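You operate a simulated robot arm through the tools that you are given. There is no shell and no other tool. Be economical: measure what you need, move in short steps, check, and stop when the job is done.

The job below is to be done with a simulated two-armed robot. You get a single attempt, and the scene is never put back.

## Task
Wipe the slatted board clean, shut the purple block in the blue counter drawer and start the teal fan.
Fine: wipe with that block. What is to be rubbed or washed off counts as gone when no trace of it is left.

The check looks at the end state, three seconds after you hand in, the way a careful person would. Anything else that was tipped, shoved, dropped, spilled or broken makes it a failure.

## Robot
Two 7-joint arms with fingered hands on one trunk, on a base that drives. Base frame: it is fixed to the floor where the robot stands at the start and does not move with it; the origin is under the middle of the robot, x ahead of it, y to its left, z up. Readings come in mm, rad, newtons and seconds.
The left shoulder is at the start at [94, 173, 1028], the right one opposite. With the tool pointing down near the work surface each hand reaches from about 440 to 840 mm from the robot's upright axis, wherever it stands, measured 20 degrees to its own side. Places, roughly: blue counter drawer [600, 0, 700]; dust patch [700, 100, 800]; fan button [700, -1500, 900]; inside of the blue counter drawer [700, 0, 600]; teal button [1000, -200, 900]. Payload 3.5 kg a hand.
Tool frame (each hand has its own): the origin (TCP) lies between the finger pads and is the grasp point; the fingertips stand 25 mm ahead of it; z points along the fingers, y is the line along which they close. The gripper opens to 88 mm. The gripper's body begins 29 mm behind the TCP. The gripper is a hand of 3 fingers: y runs from the thumb to the fingers, the wrist lies at [-13, -97, -162] in the tool frame, and closing takes about 1.5 s.
Orientation is that of the tool frame in the base frame, as [roll, pitch, yaw] about the fixed x, y, z axes, in that order (R = Rz(yaw) Ry(pitch) Rx(roll)). With the fingers straight down and the wrist toward the robot, the tool's x, y and z point along [0, 1, 0], [1, 0, 0] and [0, 0, -1] of the base frame.

## Interface
- The arms move only by the tool drive_tool. It takes "left_plan", "right_plan" or both (then of equal length, played together; a hand with none holds still); each is one flat list of numbers, 7 for each row, row after row: the shift along the tool's x, y, z in mm, then the turn, a rotation vector about the tool's x, y, z in rad, then the opening in per cent of the stroke, from 0 (shut) to 100 (fully open). In form: [dx, dy, dz, ax, ay, az, grip, dx, dy, dz, ax, ay, az, grip, ...]. A call has 1 to 10 rows; each row is the pose to reach, as a shift and turn from the pose commanded when the call began, along the tool's axes at that moment. Rows are played at 5 a second. More than 50 mm and 0.15 rad between two rows, or a gripper value outside its range, and nothing of the call is played. A pose out of reach is approached as far as the arm can. The call stops where the force on the tool passes 80 N (or 10 N more than at its start, if that is more) or the arm is blocked; 0.2 s more then pass. The fingers move at their own pace (about 72 mm/s each) and stop on an object; they squeeze with about 25 N. The grip force told is the motor's: it shows also when the fingers shut on nothing. Time passes only in rows, and 0.2 s behind the last, so rows that repeat a pose let the fingers close. It gives the time, the measured TCP pose, the force on the tool (base axes), the opening and the grip force at its end, in the units of the frame above (readings bear some noise), with the torque about the TCP (base axes, N m) and any sound that the robot's microphone picked up, and new pictures: "views" is both (left out), scene, wrist or none (wrist: the cameras of the hands that moved).
- Cameras (640 x 400 px; columns grow to the right, rows downward): "scene" is now at [224.9, -13.3, 1234.5]; the picture's right is [-0.16, -0.99, 0.05], its down [-0.73, 0.08, -0.68] and it looks along [0.67, -0.14, -0.73] (base axes); focal length 214 px, centre (320, 200). "left" rides on the left gripper at [-58, -85, -100] in its tool frame; the picture's right is [-0.67, -0.35, 0.66], its down [0.68, -0.63, 0.37] and it looks along [0.29, 0.69, 0.66] (tool axes); focal length 261 px, centre (320, 200). "right" rides on the right gripper at [58, -85, -99] in its tool frame; the picture's right is [-0.67, 0.35, -0.66], its down [-0.69, -0.63, 0.37] and it looks along [-0.28, 0.70, 0.66] (tool axes); focal length 261 px, centre (320, 200). There is no depth. A picture from a camera that has moved, and an enlarged one, comes with that camera's place and axes in the base frame and with its lens.
- slide_trunk(by): slides the trunk up (or, below 0, down) by that many mm; the arms and the scene camera ride with it, the base frame stays. It gives what a move gives, with no picture.
- steer(legs): drives the robot by 1 to 6 legs, each [ahead, left, turn to the left] in mm, mm and rad, along the robot's own axes; the way and the turn of a leg run together, so that a leg with both is an arc; at most 1500 mm and 3.142 rad a leg. The arms and the cameras ride along, it lands a little off, and it stops where it bumps. It gives what a move gives, and a new picture of the scene camera.
- preshape(shape, hand): the hand has 3 fingers and takes this shape, open, in about a second: jaw (thumb against the fingers, like two jaws); tri (thumb and two fingers); tip (a fingertip pinch); poke (one finger out to press); point (the index stretched); flat (the hand flat); cup (the hand cupped); fist (a fist). The gripper value then closes the fingers along that shape, each until it touches; the sizes above hold for jaw. It gives what a move gives, with no picture.
- pan_tilt(pan, tilt): turns the head with the scene camera to pan (to the left, within 1.501 rad either way) and tilt (down, from -0.506 to 1.204), counted from straight ahead of the robot. It gives what a move gives, and a new picture of the scene camera.
- close_up(camera, box): a new picture of the part [left, top, right, bottom] of that camera's present view, enlarged. No time passes.
- job_done(): hands the job in; it is judged then, once.

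Go step by step. Nothing tells you exact positions but the pictures and the camera data: compare them with the known pose of the tool, close in by small moves and look again before you grip or let go. The budget is 120 turns and 260 pictures, counting those below and the enlarged ones. Unless the task says otherwise, let go and move clear before handing in, and close with one line.

The tools are called as name(argument=value, ...) on one line, values as JSON. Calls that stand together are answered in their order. drive_tool: Moves the arms, as the interface text tells. Its arguments: {"type":"object","properties":{"left_plan":{"type":"array"},"right_plan":{"type":"array"},"views":{"type":"string","enum":["both","scene","wrist","none"]}},"required":[]} The other tools are called the same way: slide_trunk (by) slides the trunk up or down; preshape (shape, hand) gives the hand a shape; steer (legs) drives the base; pan_tilt (pan, tilt) turns the head that bears the scene camera; close_up (camera, box) takes an enlarged picture of a part of a camera's view; job_done () hands the job in.

At the start:

```text
t: 0.0
left_position: [518.7, 211.8, 1170.7]
left_orientation: [-3.14, 0.0, 1.571]
left_force: [0.2, -0.5, -0.1]
left_ft_torque: [0.01, 0.02, 0.0]
left_opening: 87.8
left_grasp_force: 0.0
left_shape: jaw
right_position: [431.8, -176.5, 1189.6]
right_orientation: [-3.141, 0.001, 1.57]
right_force: [-0.3, 0.5, 0.6]
right_ft_torque: [0.02, 0.01, 0.03]
right_opening: 87.6
right_grasp_force: 0.1
right_shape: jaw
trunk travel left (down, up): [-125.0, 330.0]
robot x, y, heading: [-3.2, -0.8, -0.002]
head pan, tilt: [-0.164, 0.541]
```

scene: 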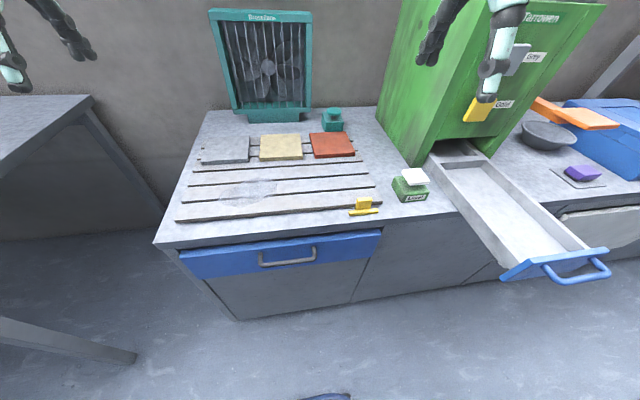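
right: 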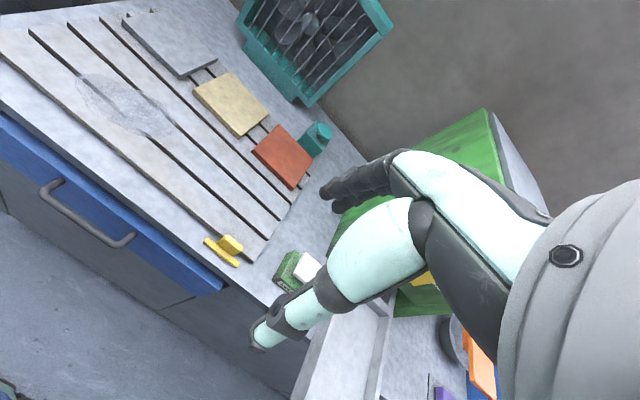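
left: 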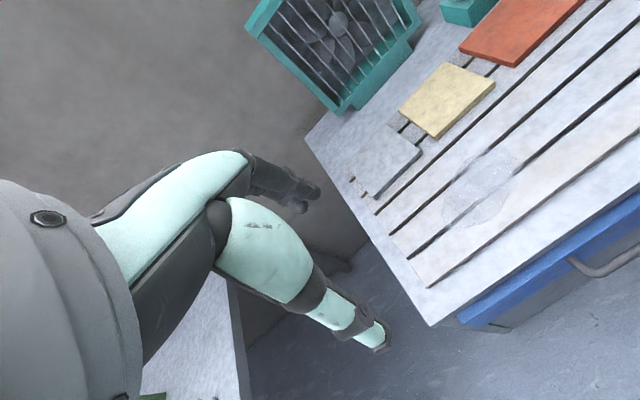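

I see the slatted board with a dust patch near [690, 100], the closed blue counter drawer below it, and the purple block far to the right near [650, -1030]. I'll look around for the fan's buttons before moving.

pan_tilt(pan=-1.0, tilt=0.45)

close_up(camera="scene", box=[220, 80, 540, 280])

```text
t: 1.2
left_position: [519.1, 210.8, 1170.8]
left_orientation: [-3.141, -0.001, 1.57]
left_force: [-0.2, 0.0, -0.4]
left_ft_torque: [0.03, -0.04, -0.02]
left_opening: 87.8
left_grasp_force: 0.2
left_shape: jaw
right_position: [431.4, -177.1, 1190.0]
right_orientation: [-3.141, 0.001, 1.571]
right_force: [0.9, -0.4, 0.6]
right_ft_torque: [-0.01, 0.0, 0.0]
right_opening: 87.9
right_grasp_force: 0.1
right_shape: jaw
trunk travel left (down, up): [-125.0, 330.0]
robot x, y, heading: [0.6, -2.7, 0.002]
head pan, tilt: [-1.0, 0.45]
camera scene: at [189.7, -75.8, 1253.4], right [-0.81, -0.54, 0.24], down [-0.48, 0.37, -0.8], along [0.34, -0.76, -0.55], focal length 214 px, centre (320, 200)
```

scene: 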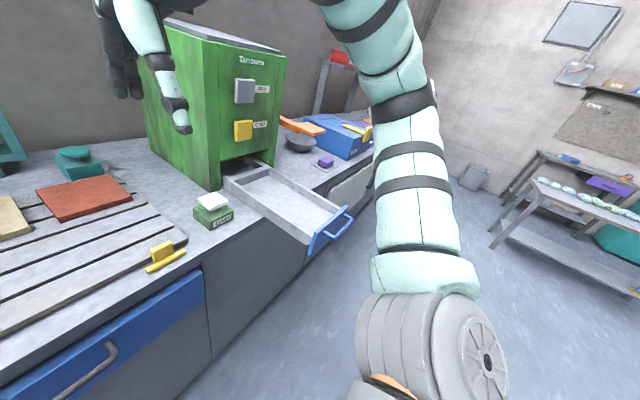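

```text
2.00 times, centred on (380, 180) of scene
camera zoom: at [189.7, -75.8, 1253.4], right [-0.81, -0.54, 0.24], down [-0.48, 0.37, -0.8], along [0.34, -0.76, -0.55], focal length 429 px, centre (200, 240)
```

zoom: 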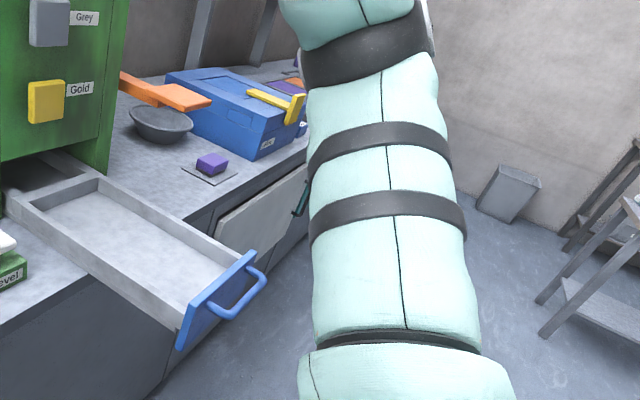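

The arm hides part of the right side. I'll zoom the fan and its neighbours, then back off so as to clear the open drawer of the green cabinet.

pan_tilt(pan=0.0, tilt=0.5)

close_up(camera="scene", box=[200, 0, 520, 200])

pan_tilt(pan=-1.5, tilt=0.5)

```text
t: 2.4
left_position: [517.9, 211.3, 1170.2]
left_orientation: [3.141, 0.0, 1.571]
left_force: [-1.1, 0.2, 0.7]
left_ft_torque: [-0.01, -0.01, -0.01]
left_opening: 87.6
left_grasp_force: 0.1
left_shape: jaw
right_position: [431.8, -177.4, 1190.2]
right_orientation: [-3.139, 0.0, 1.571]
right_force: [-0.2, 0.1, -0.4]
right_ft_torque: [-0.02, 0.0, -0.01]
right_opening: 87.8
right_grasp_force: 0.1
right_shape: jaw
trunk travel left (down, up): [-125.0, 330.0]
robot x, y, heading: [0.2, -0.5, 0.003]
head pan, tilt: [0.0, 0.499]
camera scene: at [228.1, 1.4, 1237.5], right [0.0, -1.0, 0.0], down [-0.71, 0.0, -0.71], along [0.71, 0.0, -0.71], focal length 214 px, centre (320, 200)
```

scene: 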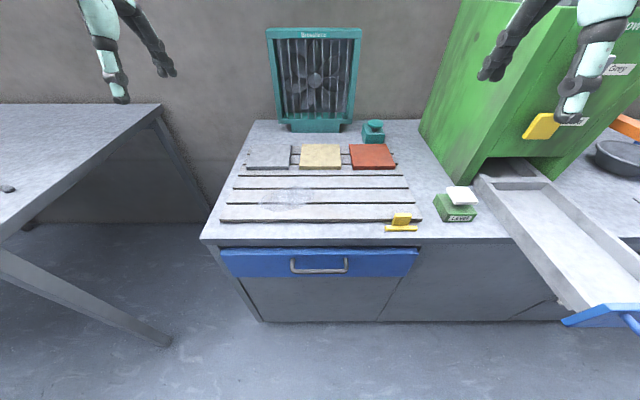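

```text
2.00 times, centred on (360, 100) of scene
camera zoom: at [228.1, 1.4, 1237.5], right [0.0, -1.0, 0.0], down [-0.71, 0.0, -0.71], along [0.71, 0.0, -0.71], focal length 429 px, centre (240, 400)
```

zoom: 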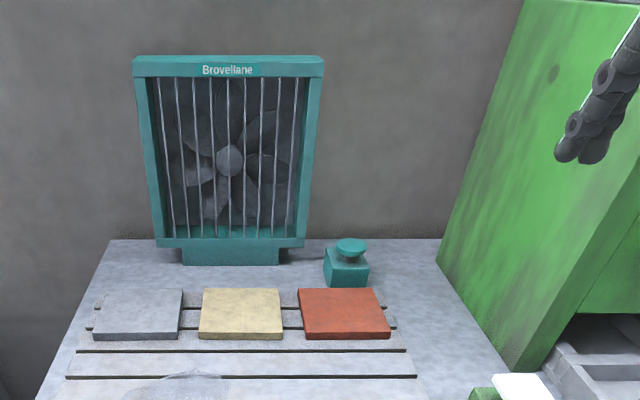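

```text
t: 4.0
left_position: [519.2, 210.7, 1169.9]
left_orientation: [3.141, 0.0, 1.572]
left_force: [-0.8, 0.2, -0.5]
left_ft_torque: [-0.01, 0.0, 0.0]
left_opening: 87.7
left_grasp_force: 0.0
left_shape: jaw
right_position: [431.6, -176.2, 1189.9]
right_orientation: [-3.139, 0.0, 1.57]
right_force: [0.3, 0.8, -0.1]
right_ft_torque: [0.05, -0.01, -0.02]
right_opening: 87.9
right_grasp_force: 0.1
right_shape: jaw
trunk travel left (down, up): [-125.0, 330.0]
robot x, y, heading: [1.4, 0.9, 0.0]
head pan, tilt: [-1.499, 0.499]
camera scene: at [147.1, -89.2, 1261.2], right [-0.96, -0.07, 0.28], down [-0.28, 0.48, -0.83], along [-0.07, -0.88, -0.48], focal length 214 px, centre (320, 200)
```

scene: 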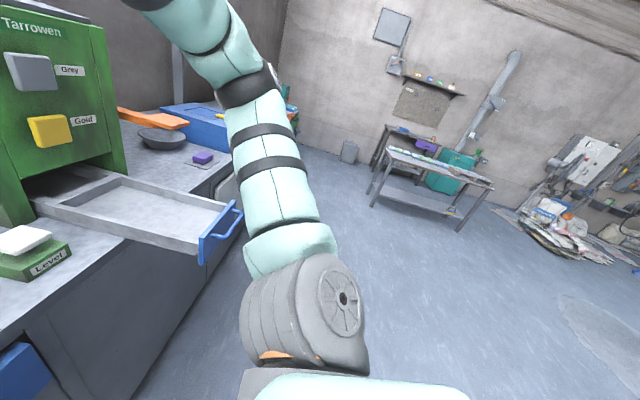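

The way to the right is clear beyond the open drawer, and something teal stands behind the blue machine. I'll back off 350 mm, then move right about 1000 mm.

steer(legs=[[-400, 0, 0], [0, -1050, 0]])

pan_tilt(pan=-0.2, tilt=0.4)

```text
t: 11.6
left_position: [121.7, -845.5, 1169.4]
left_orientation: [3.142, -0.001, 1.576]
left_force: [0.2, -0.6, -0.2]
left_ft_torque: [-0.02, 0.03, -0.02]
left_opening: 87.5
left_grasp_force: 0.0
left_shape: jaw
right_position: [36.0, -1235.2, 1189.3]
right_orientation: [-3.139, 0.0, 1.576]
right_force: [0.0, 0.0, -0.2]
right_ft_torque: [0.0, -0.01, -0.02]
right_opening: 87.8
right_grasp_force: 0.1
right_shape: jaw
trunk travel left (down, up): [-125.0, 330.0]
robot x, y, heading: [-395.0, -1056.1, 0.002]
head pan, tilt: [-1.499, 0.499]
camera scene: at [-248.4, -1148.6, 1261.2], right [-0.96, -0.08, 0.28], down [-0.28, 0.48, -0.83], along [-0.07, -0.88, -0.48], focal length 214 px, centre (320, 200)
```

scene: 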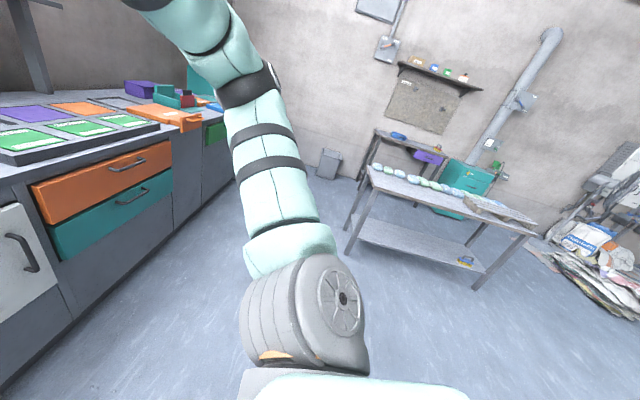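

```text
t: 13.1
left_position: [121.8, -846.6, 1171.1]
left_orientation: [3.141, -0.003, 1.575]
left_force: [0.2, -0.1, 0.5]
left_ft_torque: [-0.01, 0.02, -0.01]
left_opening: 87.6
left_grasp_force: 0.0
left_shape: jaw
right_position: [36.9, -1235.9, 1189.7]
right_orientation: [-3.141, 0.0, 1.576]
right_force: [0.6, -1.3, 0.6]
right_ft_torque: [0.01, 0.0, 0.02]
right_opening: 87.5
right_grasp_force: 0.1
right_shape: jaw
trunk travel left (down, up): [-125.0, 330.0]
robot x, y, heading: [-398.1, -1057.1, 0.004]
head pan, tilt: [-0.201, 0.4]
camera scene: at [-165.3, -1075.9, 1246.3], right [-0.19, -0.98, 0.06], down [-0.63, 0.08, -0.78], along [0.76, -0.18, -0.63], focal length 214 px, centre (320, 200)
```

scene: 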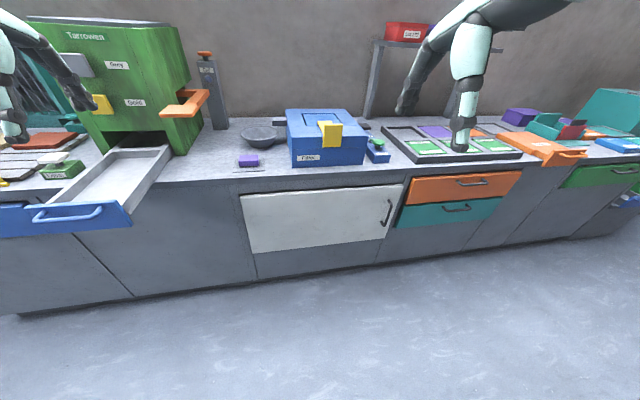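

close_up(camera="scene", box=[160, 20, 480, 220])

close_up(camera="scene", box=[360, 60, 640, 235])

```text
2.00 times, centred on (320, 120) of scene
camera zoom: at [-165.3, -1075.9, 1246.3], right [-0.19, -0.98, 0.06], down [-0.63, 0.08, -0.78], along [0.76, -0.18, -0.63], focal length 429 px, centre (320, 360)
```

zoom: 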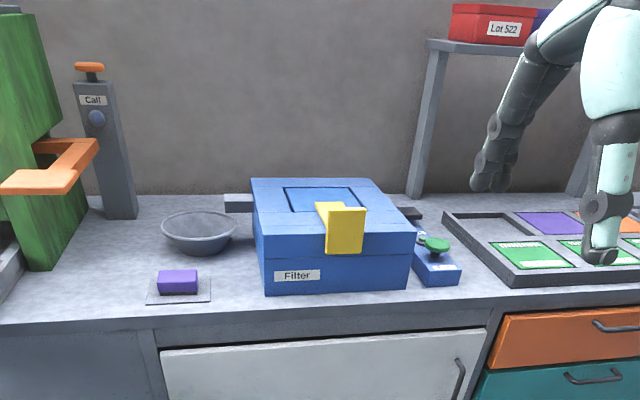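

```text
2.29 times, centred on (500, 148) of scene
camera zoom: at [-165.3, -1075.9, 1246.3], right [-0.19, -0.98, 0.06], down [-0.63, 0.08, -0.78], along [0.76, -0.18, -0.63], focal length 490 px, centre (-91, 320)
```

zoom: 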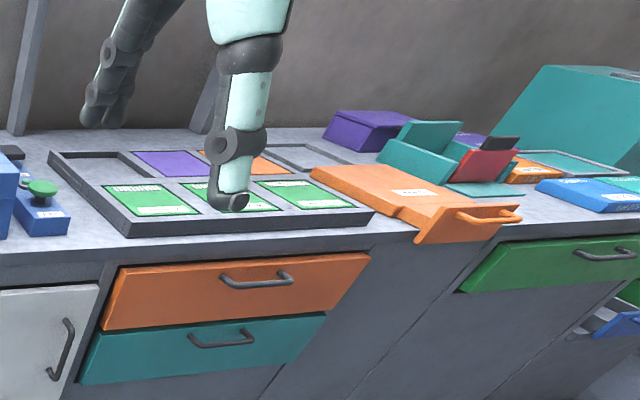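

The blue box with a green button beside the "Filter" machine sits near [660, -1520], which matches the "fan button". I'll read its label.

close_up(camera="scene", box=[350, 125, 414, 165])

close_up(camera="scene", box=[220, 140, 284, 180])

close_up(camera="scene", box=[0, 90, 160, 190])

```text
10.00 times, centred on (382, 145) of scene
camera zoom: at [-165.3, -1075.9, 1246.3], right [-0.19, -0.98, 0.06], down [-0.63, 0.08, -0.78], along [0.76, -0.18, -0.63], focal length 2145 px, centre (-300, 750)
```

zoom: 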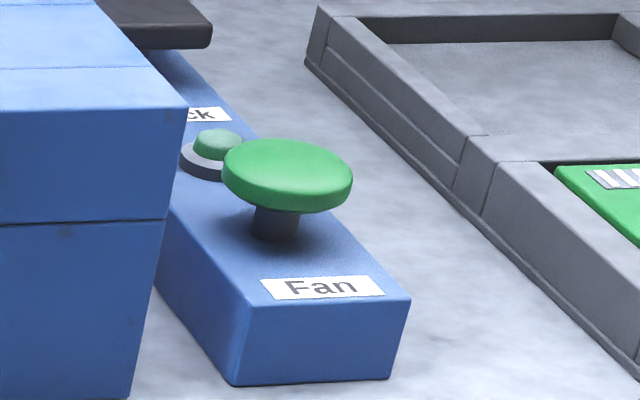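

```text
10.00 times, centred on (252, 160) of scene
camera zoom: at [-165.3, -1075.9, 1246.3], right [-0.19, -0.98, 0.06], down [-0.63, 0.08, -0.78], along [0.76, -0.18, -0.63], focal length 2145 px, centre (1000, 600)
```

zoom: 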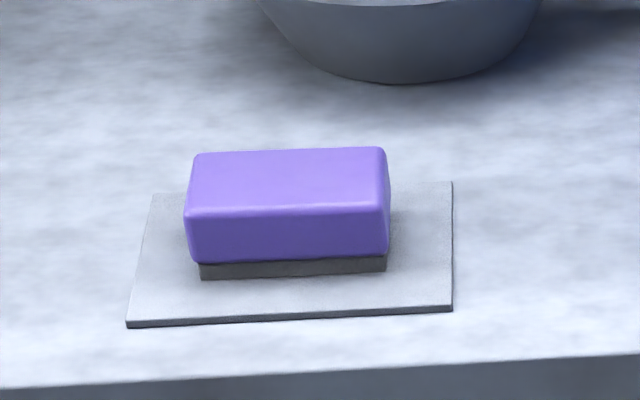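

```text
4.00 times, centred on (80, 140) of scene
camera zoom: at [-165.3, -1075.9, 1246.3], right [-0.19, -0.98, 0.06], down [-0.63, 0.08, -0.78], along [0.76, -0.18, -0.63], focal length 858 px, centre (1280, 440)
```

zoom: 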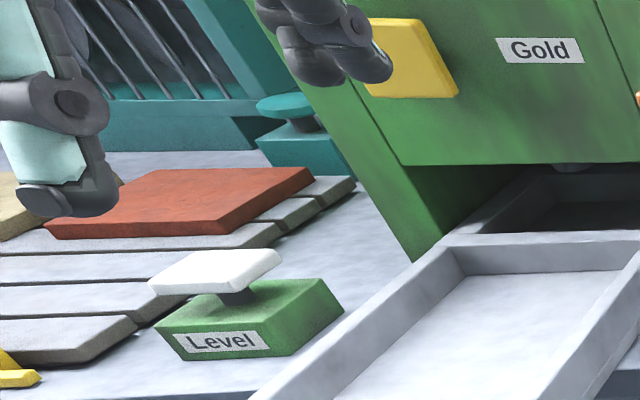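

There is a green button labelled "Fan", with a smaller one behind it labelled "…ck". The block sits on a plate near [620, -967, 820]. I'll drive up so that the left hand can reach it and look again.

steer(legs=[[0, -115, 0], [420, 0, 0]])

pan_tilt(pan=-0.45, tilt=0.6)

close_up(camera="scene", box=[200, 60, 520, 260])

```text
t: 16.5
left_position: [543.0, -960.9, 1170.5]
left_orientation: [3.141, 0.001, 1.575]
left_force: [-0.5, -0.3, 0.2]
left_ft_torque: [0.01, -0.03, -0.02]
left_opening: 87.8
left_grasp_force: 0.1
left_shape: jaw
right_position: [457.3, -1350.0, 1190.1]
right_orientation: [3.141, 0.0, 1.576]
right_force: [-1.2, -0.9, 1.1]
right_ft_torque: [0.0, -0.03, 0.02]
right_opening: 87.9
right_grasp_force: 0.1
right_shape: jaw
trunk travel left (down, up): [-125.0, 330.0]
robot x, y, heading: [26.6, -1172.8, 0.004]
head pan, tilt: [-0.201, 0.4]
camera scene: at [255.8, -1190.6, 1246.4], right [-0.19, -0.98, 0.06], down [-0.63, 0.07, -0.78], along [0.76, -0.18, -0.63], focal length 214 px, centre (320, 200)
```

scene: 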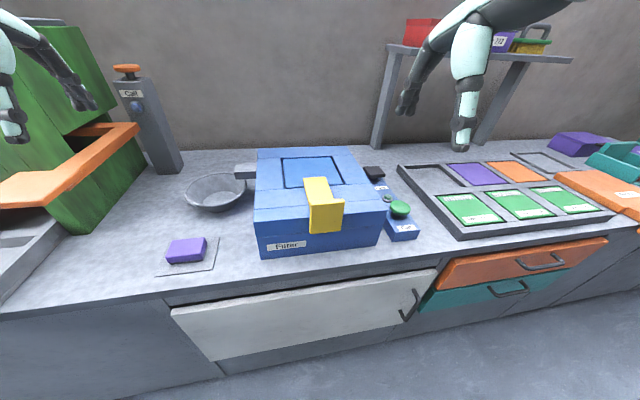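

```text
t: 17.2
left_position: [542.3, -961.3, 1169.6]
left_orientation: [-3.141, 0.001, 1.575]
left_force: [-0.1, -0.4, -0.4]
left_ft_torque: [0.01, -0.01, 0.02]
left_opening: 87.9
left_grasp_force: 0.0
left_shape: jaw
right_position: [456.4, -1350.3, 1189.7]
right_orientation: [-3.141, 0.0, 1.578]
right_force: [-0.9, 0.3, -0.3]
right_ft_torque: [-0.02, -0.02, 0.01]
right_opening: 87.5
right_grasp_force: 0.1
right_shape: jaw
trunk travel left (down, up): [-125.0, 330.0]
robot x, y, heading: [26.9, -1174.9, 0.003]
head pan, tilt: [-0.45, 0.6]
camera scene: at [240.2, -1210.6, 1232.0], right [-0.41, -0.9, 0.12], down [-0.72, 0.24, -0.65], along [0.56, -0.36, -0.75], focal length 214 px, centre (320, 200)
```

scene: 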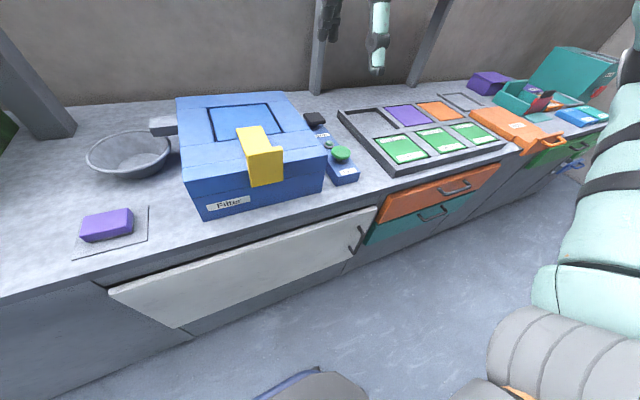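

```text
2.00 times, centred on (360, 160) of scene
camera zoom: at [240.2, -1210.6, 1232.0], right [-0.41, -0.9, 0.12], down [-0.72, 0.24, -0.65], along [0.56, -0.36, -0.75], focal length 429 px, centre (240, 280)
```

zoom: 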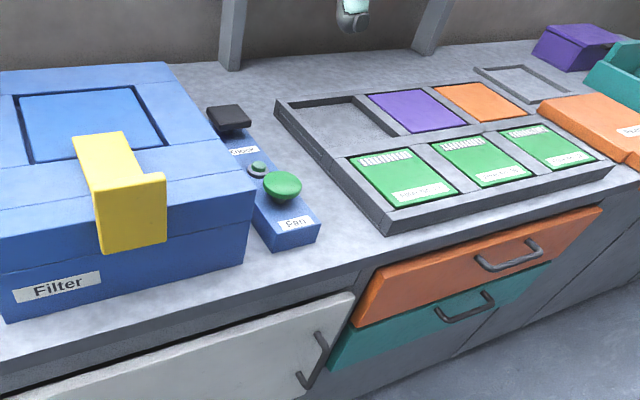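

close_up(camera="scene", box=[290, 100, 370, 190])

close_up(camera="left", box=[0, 0, 640, 400])

close_up(camera="right", box=[0, 0, 640, 400])

```text
4.44 times, centred on (330, 145) of scene
camera zoom: at [240.2, -1210.6, 1232.0], right [-0.41, -0.9, 0.12], down [-0.72, 0.24, -0.65], along [0.56, -0.36, -0.75], focal length 953 px, centre (276, 444)
```

zoom: 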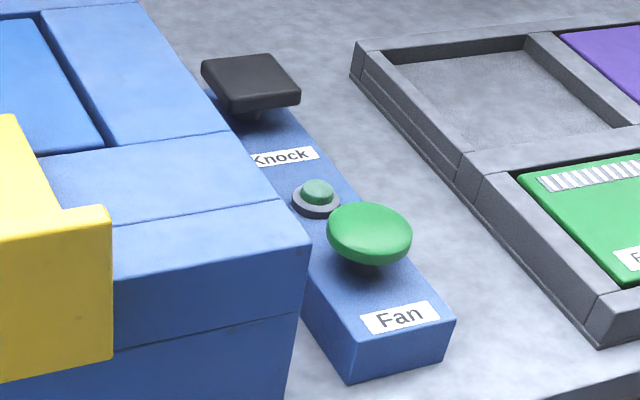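

```text
1.00 times, centred on (320, 200) of left (not enlarged: the box is as wide or as high as the picture)
camera zoom: at [458.4, -1019.8, 1270.9], right [-0.35, -0.67, -0.66], down [-0.63, 0.68, -0.37], along [0.69, 0.29, -0.66], focal length 261 px, centre (320, 200)
```

zoom: 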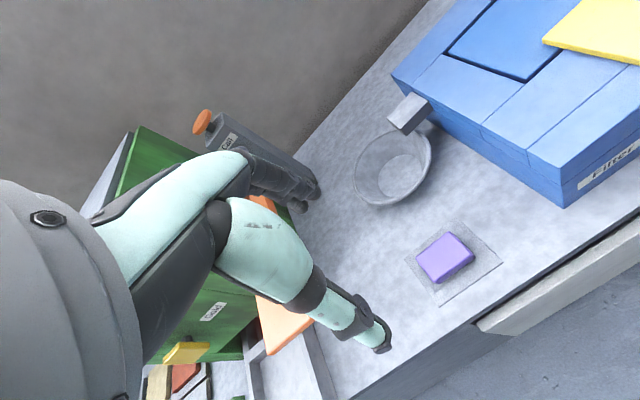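

```text
1.00 times, centred on (320, 200) of right (not enlarged: the box is as wide or as high as the picture)
camera zoom: at [372.0, -1293.5, 1289.8], right [0.35, -0.67, 0.65], down [-0.63, -0.69, -0.37], along [0.7, -0.28, -0.66], focal length 261 px, centre (320, 200)
```

zoom: 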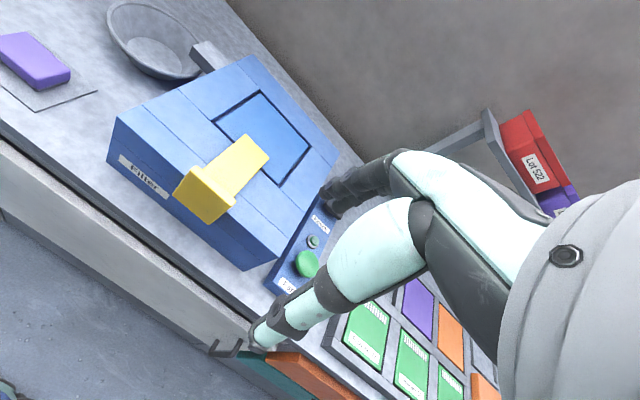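

The "Fan" button shares its box with "Knock" on the Filter unit, so it is the Filter's own; the teal fan's switch should be the teal button beside it. Block is about [619, -970]; I'll zoom to get its orientation and size.

close_up(camera="left", box=[390, 210, 518, 310])

close_up(camera="scene", box=[60, 190, 164, 255])

```text
4.00 times, centred on (454, 260) of left
camera zoom: at [458.4, -1019.8, 1270.9], right [-0.35, -0.67, -0.66], down [-0.63, 0.68, -0.37], along [0.69, 0.29, -0.66], focal length 1043 px, centre (-216, -40)
```

zoom: 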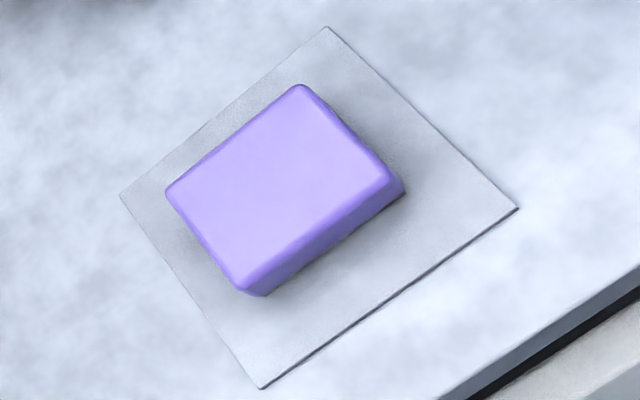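

```text
6.15 times, centred on (112, 222) of scene
camera zoom: at [240.2, -1210.6, 1232.0], right [-0.41, -0.9, 0.12], down [-0.72, 0.24, -0.65], along [0.56, -0.36, -0.75], focal length 1320 px, centre (1600, 62)
```

zoom: 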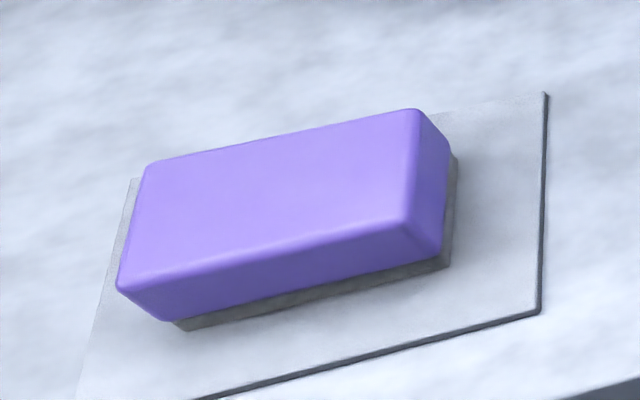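

Block: 48 × 68 mm, aligned with the axes, centre [618, -969], top about z 840, bottom about 807. I'll lower the left hand above it.

drive_tool(left_plan=[-2, 20, 45, 0, 0, 0, 100, -4, 40, 90, 0, 0, 0, 100, -6, 60, 135, 0, 0, 0, 100, -8, 75, 180, 0, 0, 0, 100, -8, 75, 225, 0, 0, 0, 100, -8, 75, 270, 0, 0, 0, 100])

```text
t: 18.6
left_position: [621.0, -968.2, 898.7]
left_orientation: [-3.14, 0.003, 1.577]
left_force: [-0.1, 0.1, 0.1]
left_ft_torque: [0.01, 0.0, 0.01]
left_opening: 87.5
left_grasp_force: 0.0
left_shape: jaw
right_position: [458.1, -1349.1, 1189.7]
right_orientation: [-3.14, 0.001, 1.576]
right_force: [0.5, 0.0, 1.2]
right_ft_torque: [-0.02, 0.03, 0.0]
right_opening: 87.7
right_grasp_force: 0.0
right_shape: jaw
trunk travel left (down, up): [-125.0, 330.0]
robot x, y, heading: [24.4, -1172.0, 0.004]
head pan, tilt: [-0.45, 0.6]
camera scene: at [240.9, -1210.2, 1231.8], right [-0.41, -0.9, 0.12], down [-0.72, 0.24, -0.65], along [0.55, -0.36, -0.75], focal length 214 px, centre (320, 200)
camera left: at [535.3, -1028.1, 1000.0], right [-0.35, -0.67, -0.65], down [-0.63, 0.68, -0.37], along [0.69, 0.29, -0.66], focal length 261 px, centre (320, 200)
```

scene: 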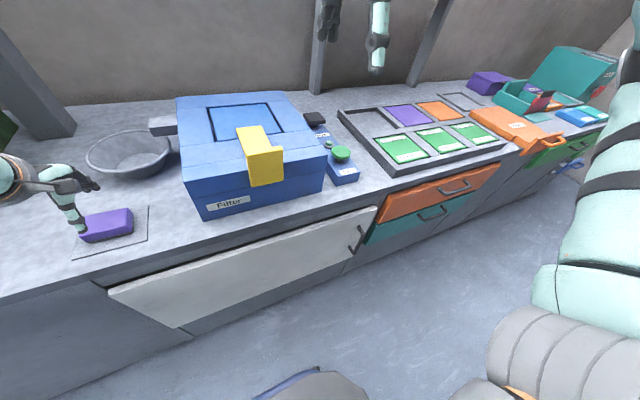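
left: 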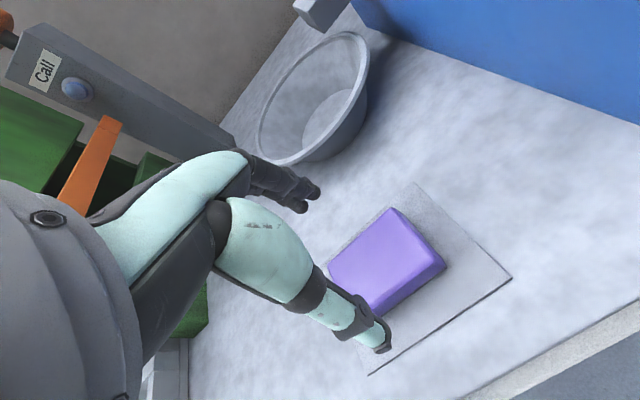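

The hand is above the block; the block centre reads about [615, -975], so I shift slightly, descend to TCP z 840 and close.

drive_tool(left_plan=[-6, -4, 20, 0, 0, 0, 100, -6, -4, 40, 0, 0, 0, 100, -6, -4, 58, 0, 0, 0, 100, -6, -4, 58, 0, 0, 0, 100])

close_up(camera="scene", box=[40, 150, 200, 270])

```text
t: 19.6
left_position: [615.1, -975.9, 842.6]
left_orientation: [-3.14, 0.0, 1.575]
left_force: [1.1, 0.1, 0.3]
left_ft_torque: [-0.03, -0.03, 0.01]
left_opening: 88.0
left_grasp_force: 0.1
left_shape: jaw
right_position: [457.1, -1349.7, 1189.9]
right_orientation: [3.141, 0.0, 1.576]
right_force: [-0.8, 0.8, 0.1]
right_ft_torque: [0.02, 0.03, 0.01]
right_opening: 87.8
right_grasp_force: 0.0
right_shape: jaw
trunk travel left (down, up): [-125.0, 330.0]
robot x, y, heading: [23.7, -1174.7, 0.001]
head pan, tilt: [-0.45, 0.6]
camera scene: at [240.0, -1210.7, 1232.0], right [-0.41, -0.9, 0.12], down [-0.72, 0.24, -0.65], along [0.56, -0.36, -0.75], focal length 214 px, centre (320, 200)
camera left: at [530.1, -1033.4, 943.1], right [-0.34, -0.67, -0.66], down [-0.63, 0.68, -0.37], along [0.69, 0.29, -0.66], focal length 261 px, centre (320, 200)
```

scene: 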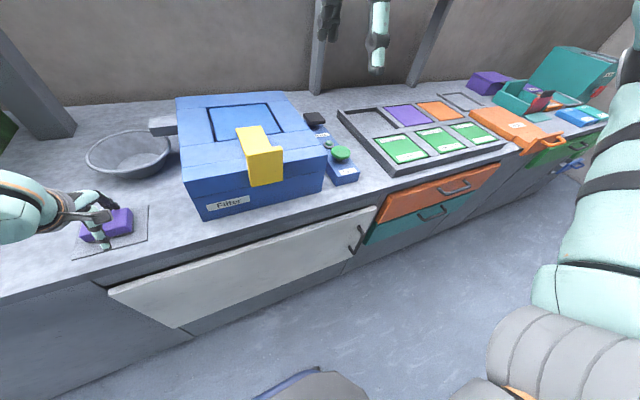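
left: 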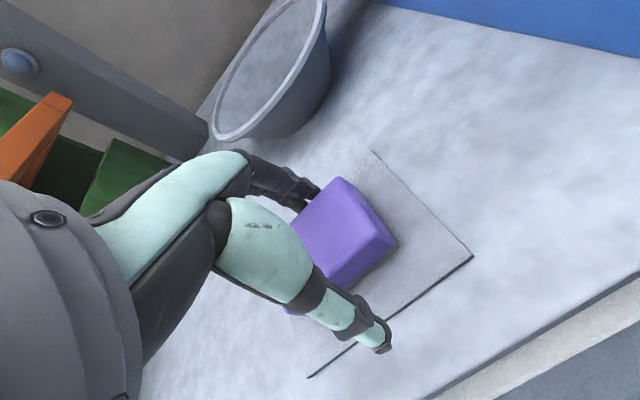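

```text
3.33 times, centred on (120, 210) of scene
camera zoom: at [240.0, -1210.7, 1232.0], right [-0.41, -0.9, 0.12], down [-0.72, 0.24, -0.65], along [0.56, -0.36, -0.75], focal length 715 px, centre (987, 167)
```

zoom: 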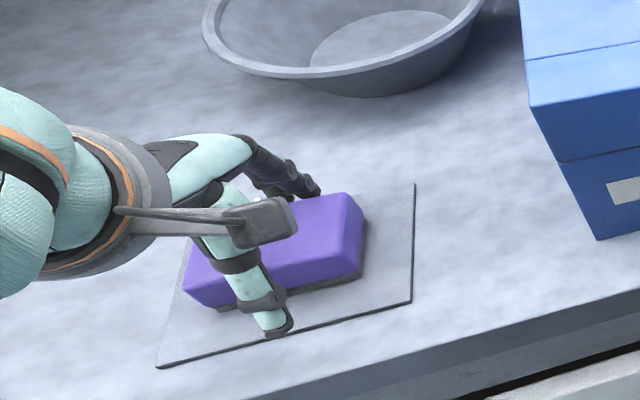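

The fingers straddle the block on both sides, so I close the grip.

drive_tool(left_plan=[0, 0, 0, 0, 0, 0, 0, 0, 0, 0, 0, 0, 0, 0, 0, 0, 0, 0, 0, 0, 0, 0, 0, 0, 0, 0, 0, 0, 0, 0, 0, 0, 0, 0, 0, 0, 0, 0, 0, 0, 0, 0, 0, 0, 0, 0, 0, 0, 0, 0, 0, 0, 0, 0, 0, 0], views="wrist")

```text
t: 21.4
left_position: [613.8, -973.8, 842.8]
left_orientation: [3.141, 0.001, 1.576]
left_force: [-0.7, 0.2, 0.4]
left_ft_torque: [0.01, 0.03, 0.01]
left_opening: 45.9
left_grasp_force: 24.8
left_shape: jaw
right_position: [457.9, -1349.6, 1189.7]
right_orientation: [-3.14, -0.001, 1.575]
right_force: [0.3, 0.0, 0.3]
right_ft_torque: [-0.01, 0.0, 0.01]
right_opening: 87.9
right_grasp_force: 0.1
right_shape: jaw
trunk travel left (down, up): [-125.0, 330.0]
robot x, y, heading: [23.5, -1172.7, 0.006]
head pan, tilt: [-0.45, 0.6]
camera left: at [530.3, -1033.4, 943.2], right [-0.35, -0.67, -0.66], down [-0.63, 0.68, -0.37], along [0.69, 0.29, -0.66], focal length 261 px, centre (320, 200)
```

left: 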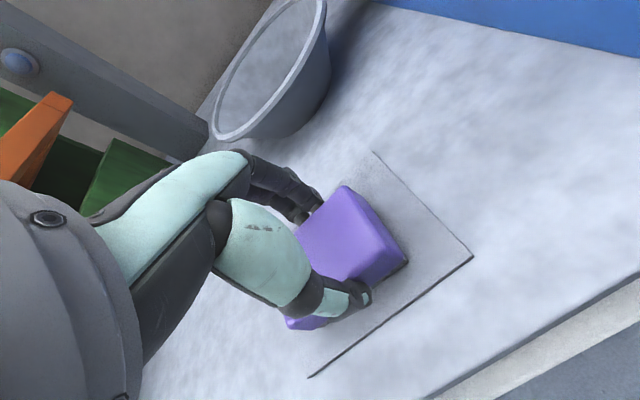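

The block is held (46 mm, 25 N). I'll lift it to carrying height.

drive_tool(left_plan=[0, 0, -40, 0, 0, 0, 0, 0, 0, -85, 0, 0, 0, 0, 0, -15, -130, 0, 0, 0, 0, 0, -30, -175, 0, 0, 0, 0, 0, -45, -220, 0, 0, 0, 0, 0, -60, -265, 0, 0, 0, 0, 0, -75, -310, 0, 0, 0, 0, 0, -80, -330, 0, 0, 0, 0])

```text
t: 23.2
left_position: [535.1, -975.8, 1174.2]
left_orientation: [3.141, 0.001, 1.577]
left_force: [0.2, -0.3, -1.2]
left_ft_torque: [-0.01, 0.01, 0.01]
left_opening: 45.8
left_grasp_force: 24.7
left_shape: jaw
right_position: [457.0, -1349.0, 1190.5]
right_orientation: [-3.14, 0.0, 1.575]
right_force: [0.0, -0.6, -0.6]
right_ft_torque: [0.0, 0.01, -0.01]
right_opening: 87.7
right_grasp_force: 0.0
right_shape: jaw
trunk travel left (down, up): [-125.0, 330.0]
robot x, y, heading: [23.2, -1173.2, 0.01]
head pan, tilt: [-0.45, 0.6]
camera scene: at [240.1, -1210.8, 1231.9], right [-0.41, -0.9, 0.12], down [-0.72, 0.24, -0.65], along [0.56, -0.36, -0.75], focal length 214 px, centre (320, 200)
camera left: at [450.0, -1034.1, 1274.7], right [-0.35, -0.67, -0.66], down [-0.63, 0.68, -0.37], along [0.69, 0.29, -0.66], focal length 261 px, centre (320, 200)
```

scene: 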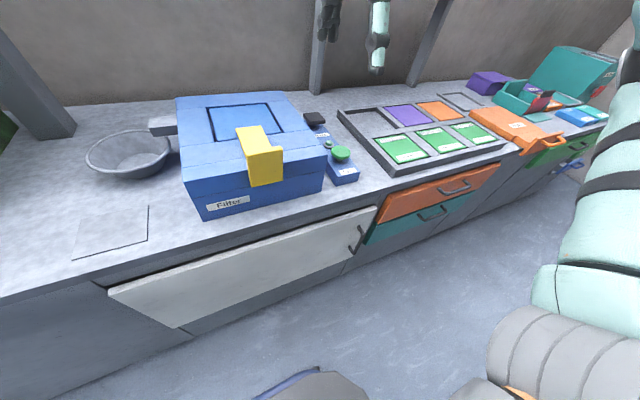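
left: 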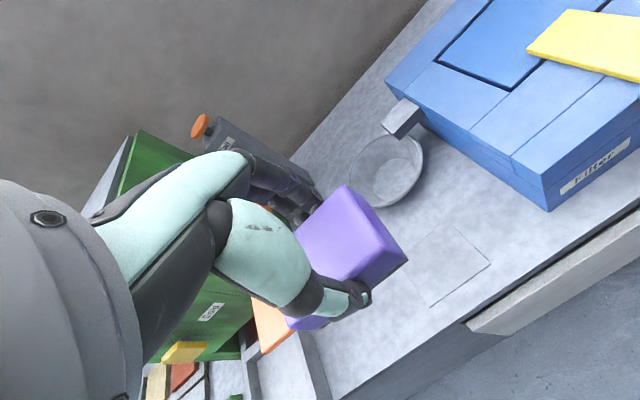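

Block secured. I back off past the open drawer, drive left to the board and move up.

steer(legs=[[-420, 0, 0], [0, 1045, 0], [410, 0, 0]])

pan_tilt(pan=0.25, tilt=0.7)

close_up(camera="scene", box=[200, 60, 456, 220])

```text
t: 32.8
left_position: [505.6, 47.5, 1173.6]
left_orientation: [-3.141, -0.001, 1.576]
left_force: [0.2, -0.4, -0.8]
left_ft_torque: [-0.03, 0.02, -0.01]
left_opening: 45.6
left_grasp_force: 25.2
left_shape: jaw
right_position: [429.8, -328.1, 1190.6]
right_orientation: [-3.141, 0.0, 1.576]
right_force: [0.7, -0.6, 0.3]
right_ft_torque: [-0.03, 0.0, -0.01]
right_opening: 87.6
right_grasp_force: 0.0
right_shape: jaw
trunk travel left (down, up): [-125.0, 330.0]
robot x, y, heading: [-1.5, -153.0, 0.002]
head pan, tilt: [-0.45, 0.6]
camera scene: at [211.4, -188.3, 1232.0], right [-0.41, -0.9, 0.12], down [-0.72, 0.24, -0.65], along [0.56, -0.36, -0.75], focal length 214 px, centre (320, 200)
```

scene: 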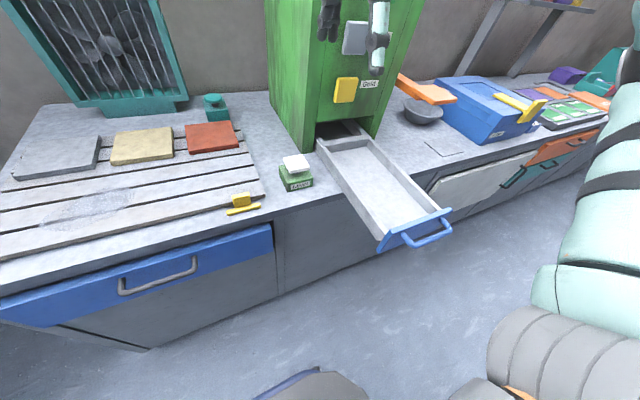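

```text
t: 33.9
left_position: [506.8, 46.7, 1173.0]
left_orientation: [-3.141, 0.001, 1.577]
left_force: [-0.3, 0.0, -1.6]
left_ft_torque: [0.02, -0.02, 0.0]
left_opening: 45.6
left_grasp_force: 24.5
left_shape: jaw
right_position: [428.4, -328.5, 1189.8]
right_orientation: [-3.14, 0.0, 1.577]
right_force: [-0.7, 0.3, -0.7]
right_ft_torque: [-0.02, -0.02, -0.01]
right_opening: 87.6
right_grasp_force: 0.1
right_shape: jaw
trunk travel left (down, up): [-125.0, 330.0]
robot x, y, heading: [-1.3, -153.6, -0.002]
head pan, tilt: [0.25, 0.7]
camera scene: at [211.5, -128.9, 1222.9], right [0.24, -0.97, -0.07], down [-0.81, -0.16, -0.56], along [0.53, 0.19, -0.83], focal length 214 px, centre (320, 200)
```

scene: 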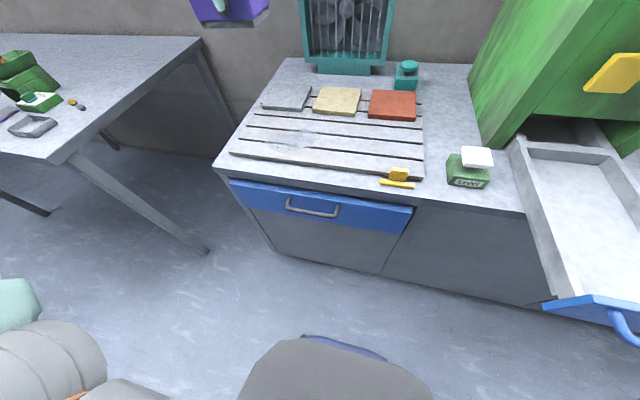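

```text
2.50 times, centred on (328, 140) of scene
camera zoom: at [211.5, -128.9, 1222.9], right [0.24, -0.97, -0.07], down [-0.81, -0.16, -0.56], along [0.53, 0.19, -0.83], focal length 536 px, centre (300, 350)
```

zoom: 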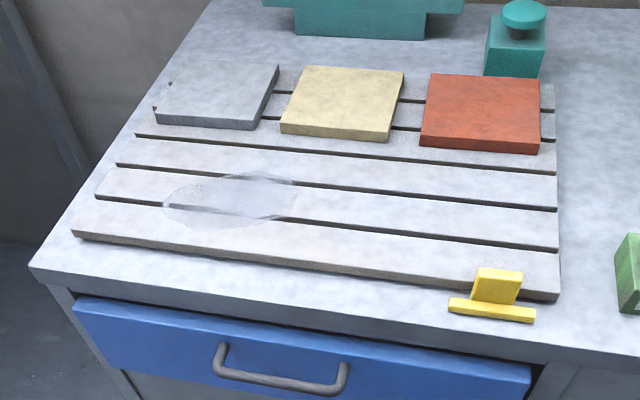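

The dust spans about x 607–712, y 17–170 on the slats. I bring the block above the middle of it and check.

drive_tool(left_plan=[6, 22, 42, 0, 0, 0, 0, 12, 44, 84, 0, 0, 0, 0, 18, 66, 126, 0, 0, 0, 0, 24, 88, 168, 0, 0, 0, 0, 30, 110, 210, 0, 0, 0, 0, 36, 132, 252, 0, 0, 0, 0, 43, 154, 290, 0, 0, 0, 0])

close_up(camera="scene", box=[200, 60, 456, 220])

```text
t: 35.5
left_position: [661.7, 90.5, 883.3]
left_orientation: [-3.141, 0.001, 1.575]
left_force: [0.5, -0.4, -1.4]
left_ft_torque: [0.0, 0.01, 0.01]
left_opening: 45.9
left_grasp_force: 25.2
left_shape: jaw
right_position: [429.2, -327.1, 1190.2]
right_orientation: [-3.14, 0.0, 1.575]
right_force: [0.0, 0.7, -0.1]
right_ft_torque: [0.02, -0.01, -0.01]
right_opening: 87.8
right_grasp_force: 0.1
right_shape: jaw
trunk travel left (down, up): [-125.0, 330.0]
robot x, y, heading: [-4.2, -152.5, 0.005]
head pan, tilt: [0.25, 0.7]
camera scene: at [212.5, -128.5, 1222.6], right [0.24, -0.97, -0.07], down [-0.81, -0.16, -0.56], along [0.53, 0.19, -0.83], focal length 214 px, centre (320, 200)
camera left: at [577.0, 32.0, 982.6], right [-0.35, -0.67, -0.65], down [-0.63, 0.68, -0.37], along [0.69, 0.29, -0.66], focal length 261 px, centre (320, 200)
```

scene: 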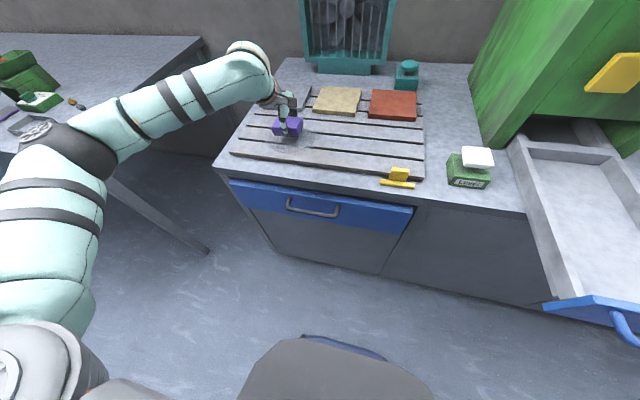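
left: 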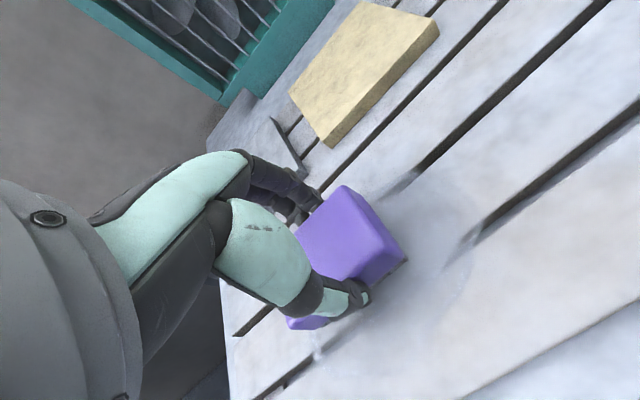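

```text
2.50 times, centred on (328, 140) of scene
camera zoom: at [212.5, -128.5, 1222.6], right [0.24, -0.97, -0.07], down [-0.81, -0.16, -0.56], along [0.53, 0.19, -0.83], focal length 536 px, centre (300, 350)
```

zoom: 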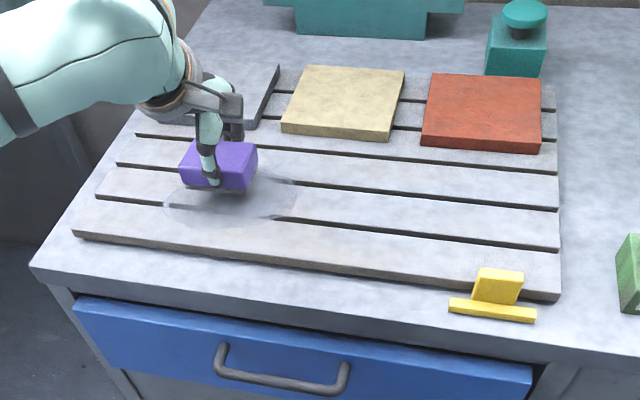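

The block is over the dust. I'll descend in small steps to find contact.

drive_tool(left_plan=[0, 0, 15, 0, 0, 0, 0, 0, 0, 25, 0, 0, 0, 0, 0, 0, 30, 0, 0, 0, 0], views="none")

drive_tool(left_plan=[0, 0, 2, 0, 0, 0, 0, 0, 0, 4, 0, 0, 0, 0], views="none")

```text
t: 36.3
left_position: [659.6, 90.2, 856.9]
left_orientation: [3.135, 0.001, 1.577]
left_force: [3.6, 1.6, 15.6]
left_ft_torque: [0.07, -0.08, 0.01]
left_opening: 46.0
left_grasp_force: 24.8
left_shape: jaw
right_position: [426.5, -329.0, 1190.4]
right_orientation: [3.139, -0.002, 1.576]
right_force: [0.2, 0.3, -0.1]
right_ft_torque: [-0.03, 0.01, 0.0]
right_opening: 87.6
right_grasp_force: 0.1
right_shape: jaw
trunk travel left (down, up): [-125.0, 330.0]
robot x, y, heading: [0.4, -151.6, 0.007]
head pan, tilt: [0.25, 0.7]
```

```text
t: 36.9
left_position: [657.9, 89.2, 855.3]
left_orientation: [3.133, -0.001, 1.577]
left_force: [8.2, 2.4, 35.5]
left_ft_torque: [0.1, -0.34, 0.02]
left_opening: 46.8
left_grasp_force: 24.6
left_shape: jaw
right_position: [423.7, -329.6, 1192.3]
right_orientation: [3.138, -0.003, 1.576]
right_force: [0.7, -0.1, -0.8]
right_ft_torque: [0.02, -0.01, 0.0]
right_opening: 88.2
right_grasp_force: 0.0
right_shape: jaw
trunk travel left (down, up): [-125.0, 330.0]
robot x, y, heading: [-4.9, -152.0, 0.006]
head pan, tilt: [0.25, 0.7]
```

Contact at TCP z about 857. I ease off a bit and stroke along the slat.

drive_tool(left_plan=[0, 0, -2, 0, 0, 0, 0, 40, 0, -2, 0, 0, 0, 0, 80, 0, -2, 0, 0, 0, 0, 100, 0, -2, 0, 0, 0, 0, 60, 0, -2, 0, 0, 0, 0, 20, 0, -2, 0, 0, 0, 0, -20, 0, -2, 0, 0, 0, 0, -60, 0, -2, 0, 0, 0, 0, -100, 0, -2, 0, 0, 0, 0])

close_up(camera="scene", box=[200, 60, 456, 220])

```text
t: 38.9
left_position: [659.3, -10.1, 854.4]
left_orientation: [3.137, -0.001, 1.575]
left_force: [1.2, 7.1, 26.7]
left_ft_torque: [0.27, -0.13, 0.04]
left_opening: 45.9
left_grasp_force: 24.5
left_shape: jaw
right_position: [425.1, -328.1, 1192.2]
right_orientation: [3.139, -0.001, 1.576]
right_force: [0.1, -0.7, 0.5]
right_ft_torque: [-0.03, -0.01, 0.01]
right_opening: 87.9
right_grasp_force: 0.1
right_shape: jaw
trunk travel left (down, up): [-125.0, 330.0]
robot x, y, heading: [-4.5, -148.3, 0.002]
head pan, tilt: [0.25, 0.7]
camera scene: at [207.6, -129.3, 1223.6], right [0.24, -0.97, -0.07], down [-0.81, -0.16, -0.56], along [0.53, 0.19, -0.82], focal length 214 px, centre (320, 200)
camera left: at [574.1, -70.6, 954.2], right [-0.34, -0.67, -0.66], down [-0.63, 0.68, -0.37], along [0.7, 0.29, -0.66], focal length 261 px, centre (320, 200)
```

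scene: 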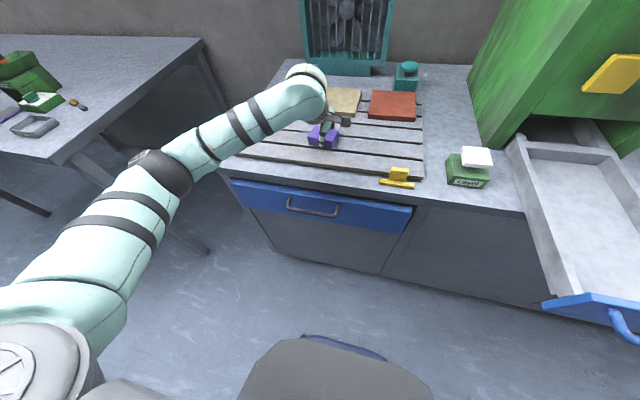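
left: 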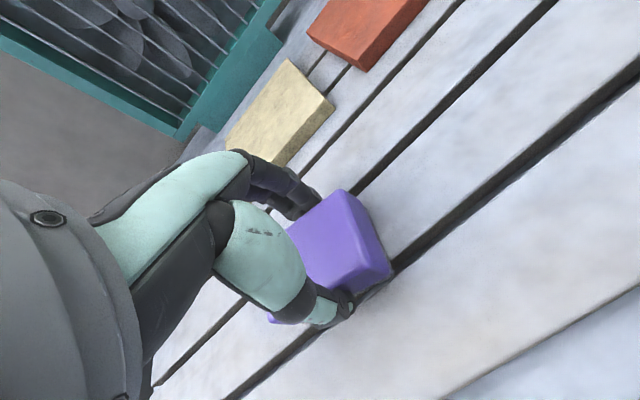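

```text
2.50 times, centred on (328, 140) of scene
camera zoom: at [207.6, -129.3, 1223.6], right [0.24, -0.97, -0.07], down [-0.81, -0.16, -0.56], along [0.53, 0.19, -0.82], focal length 536 px, centre (300, 350)
```

zoom: 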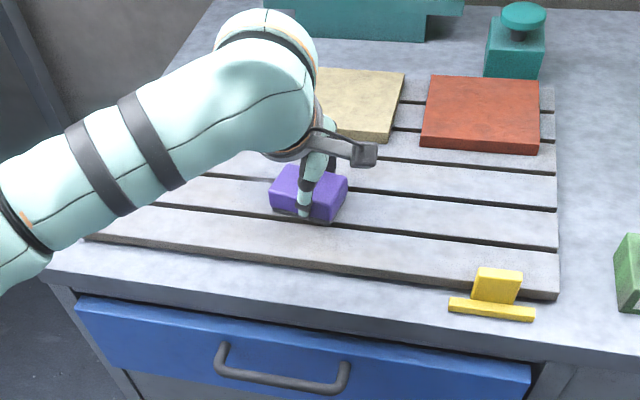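

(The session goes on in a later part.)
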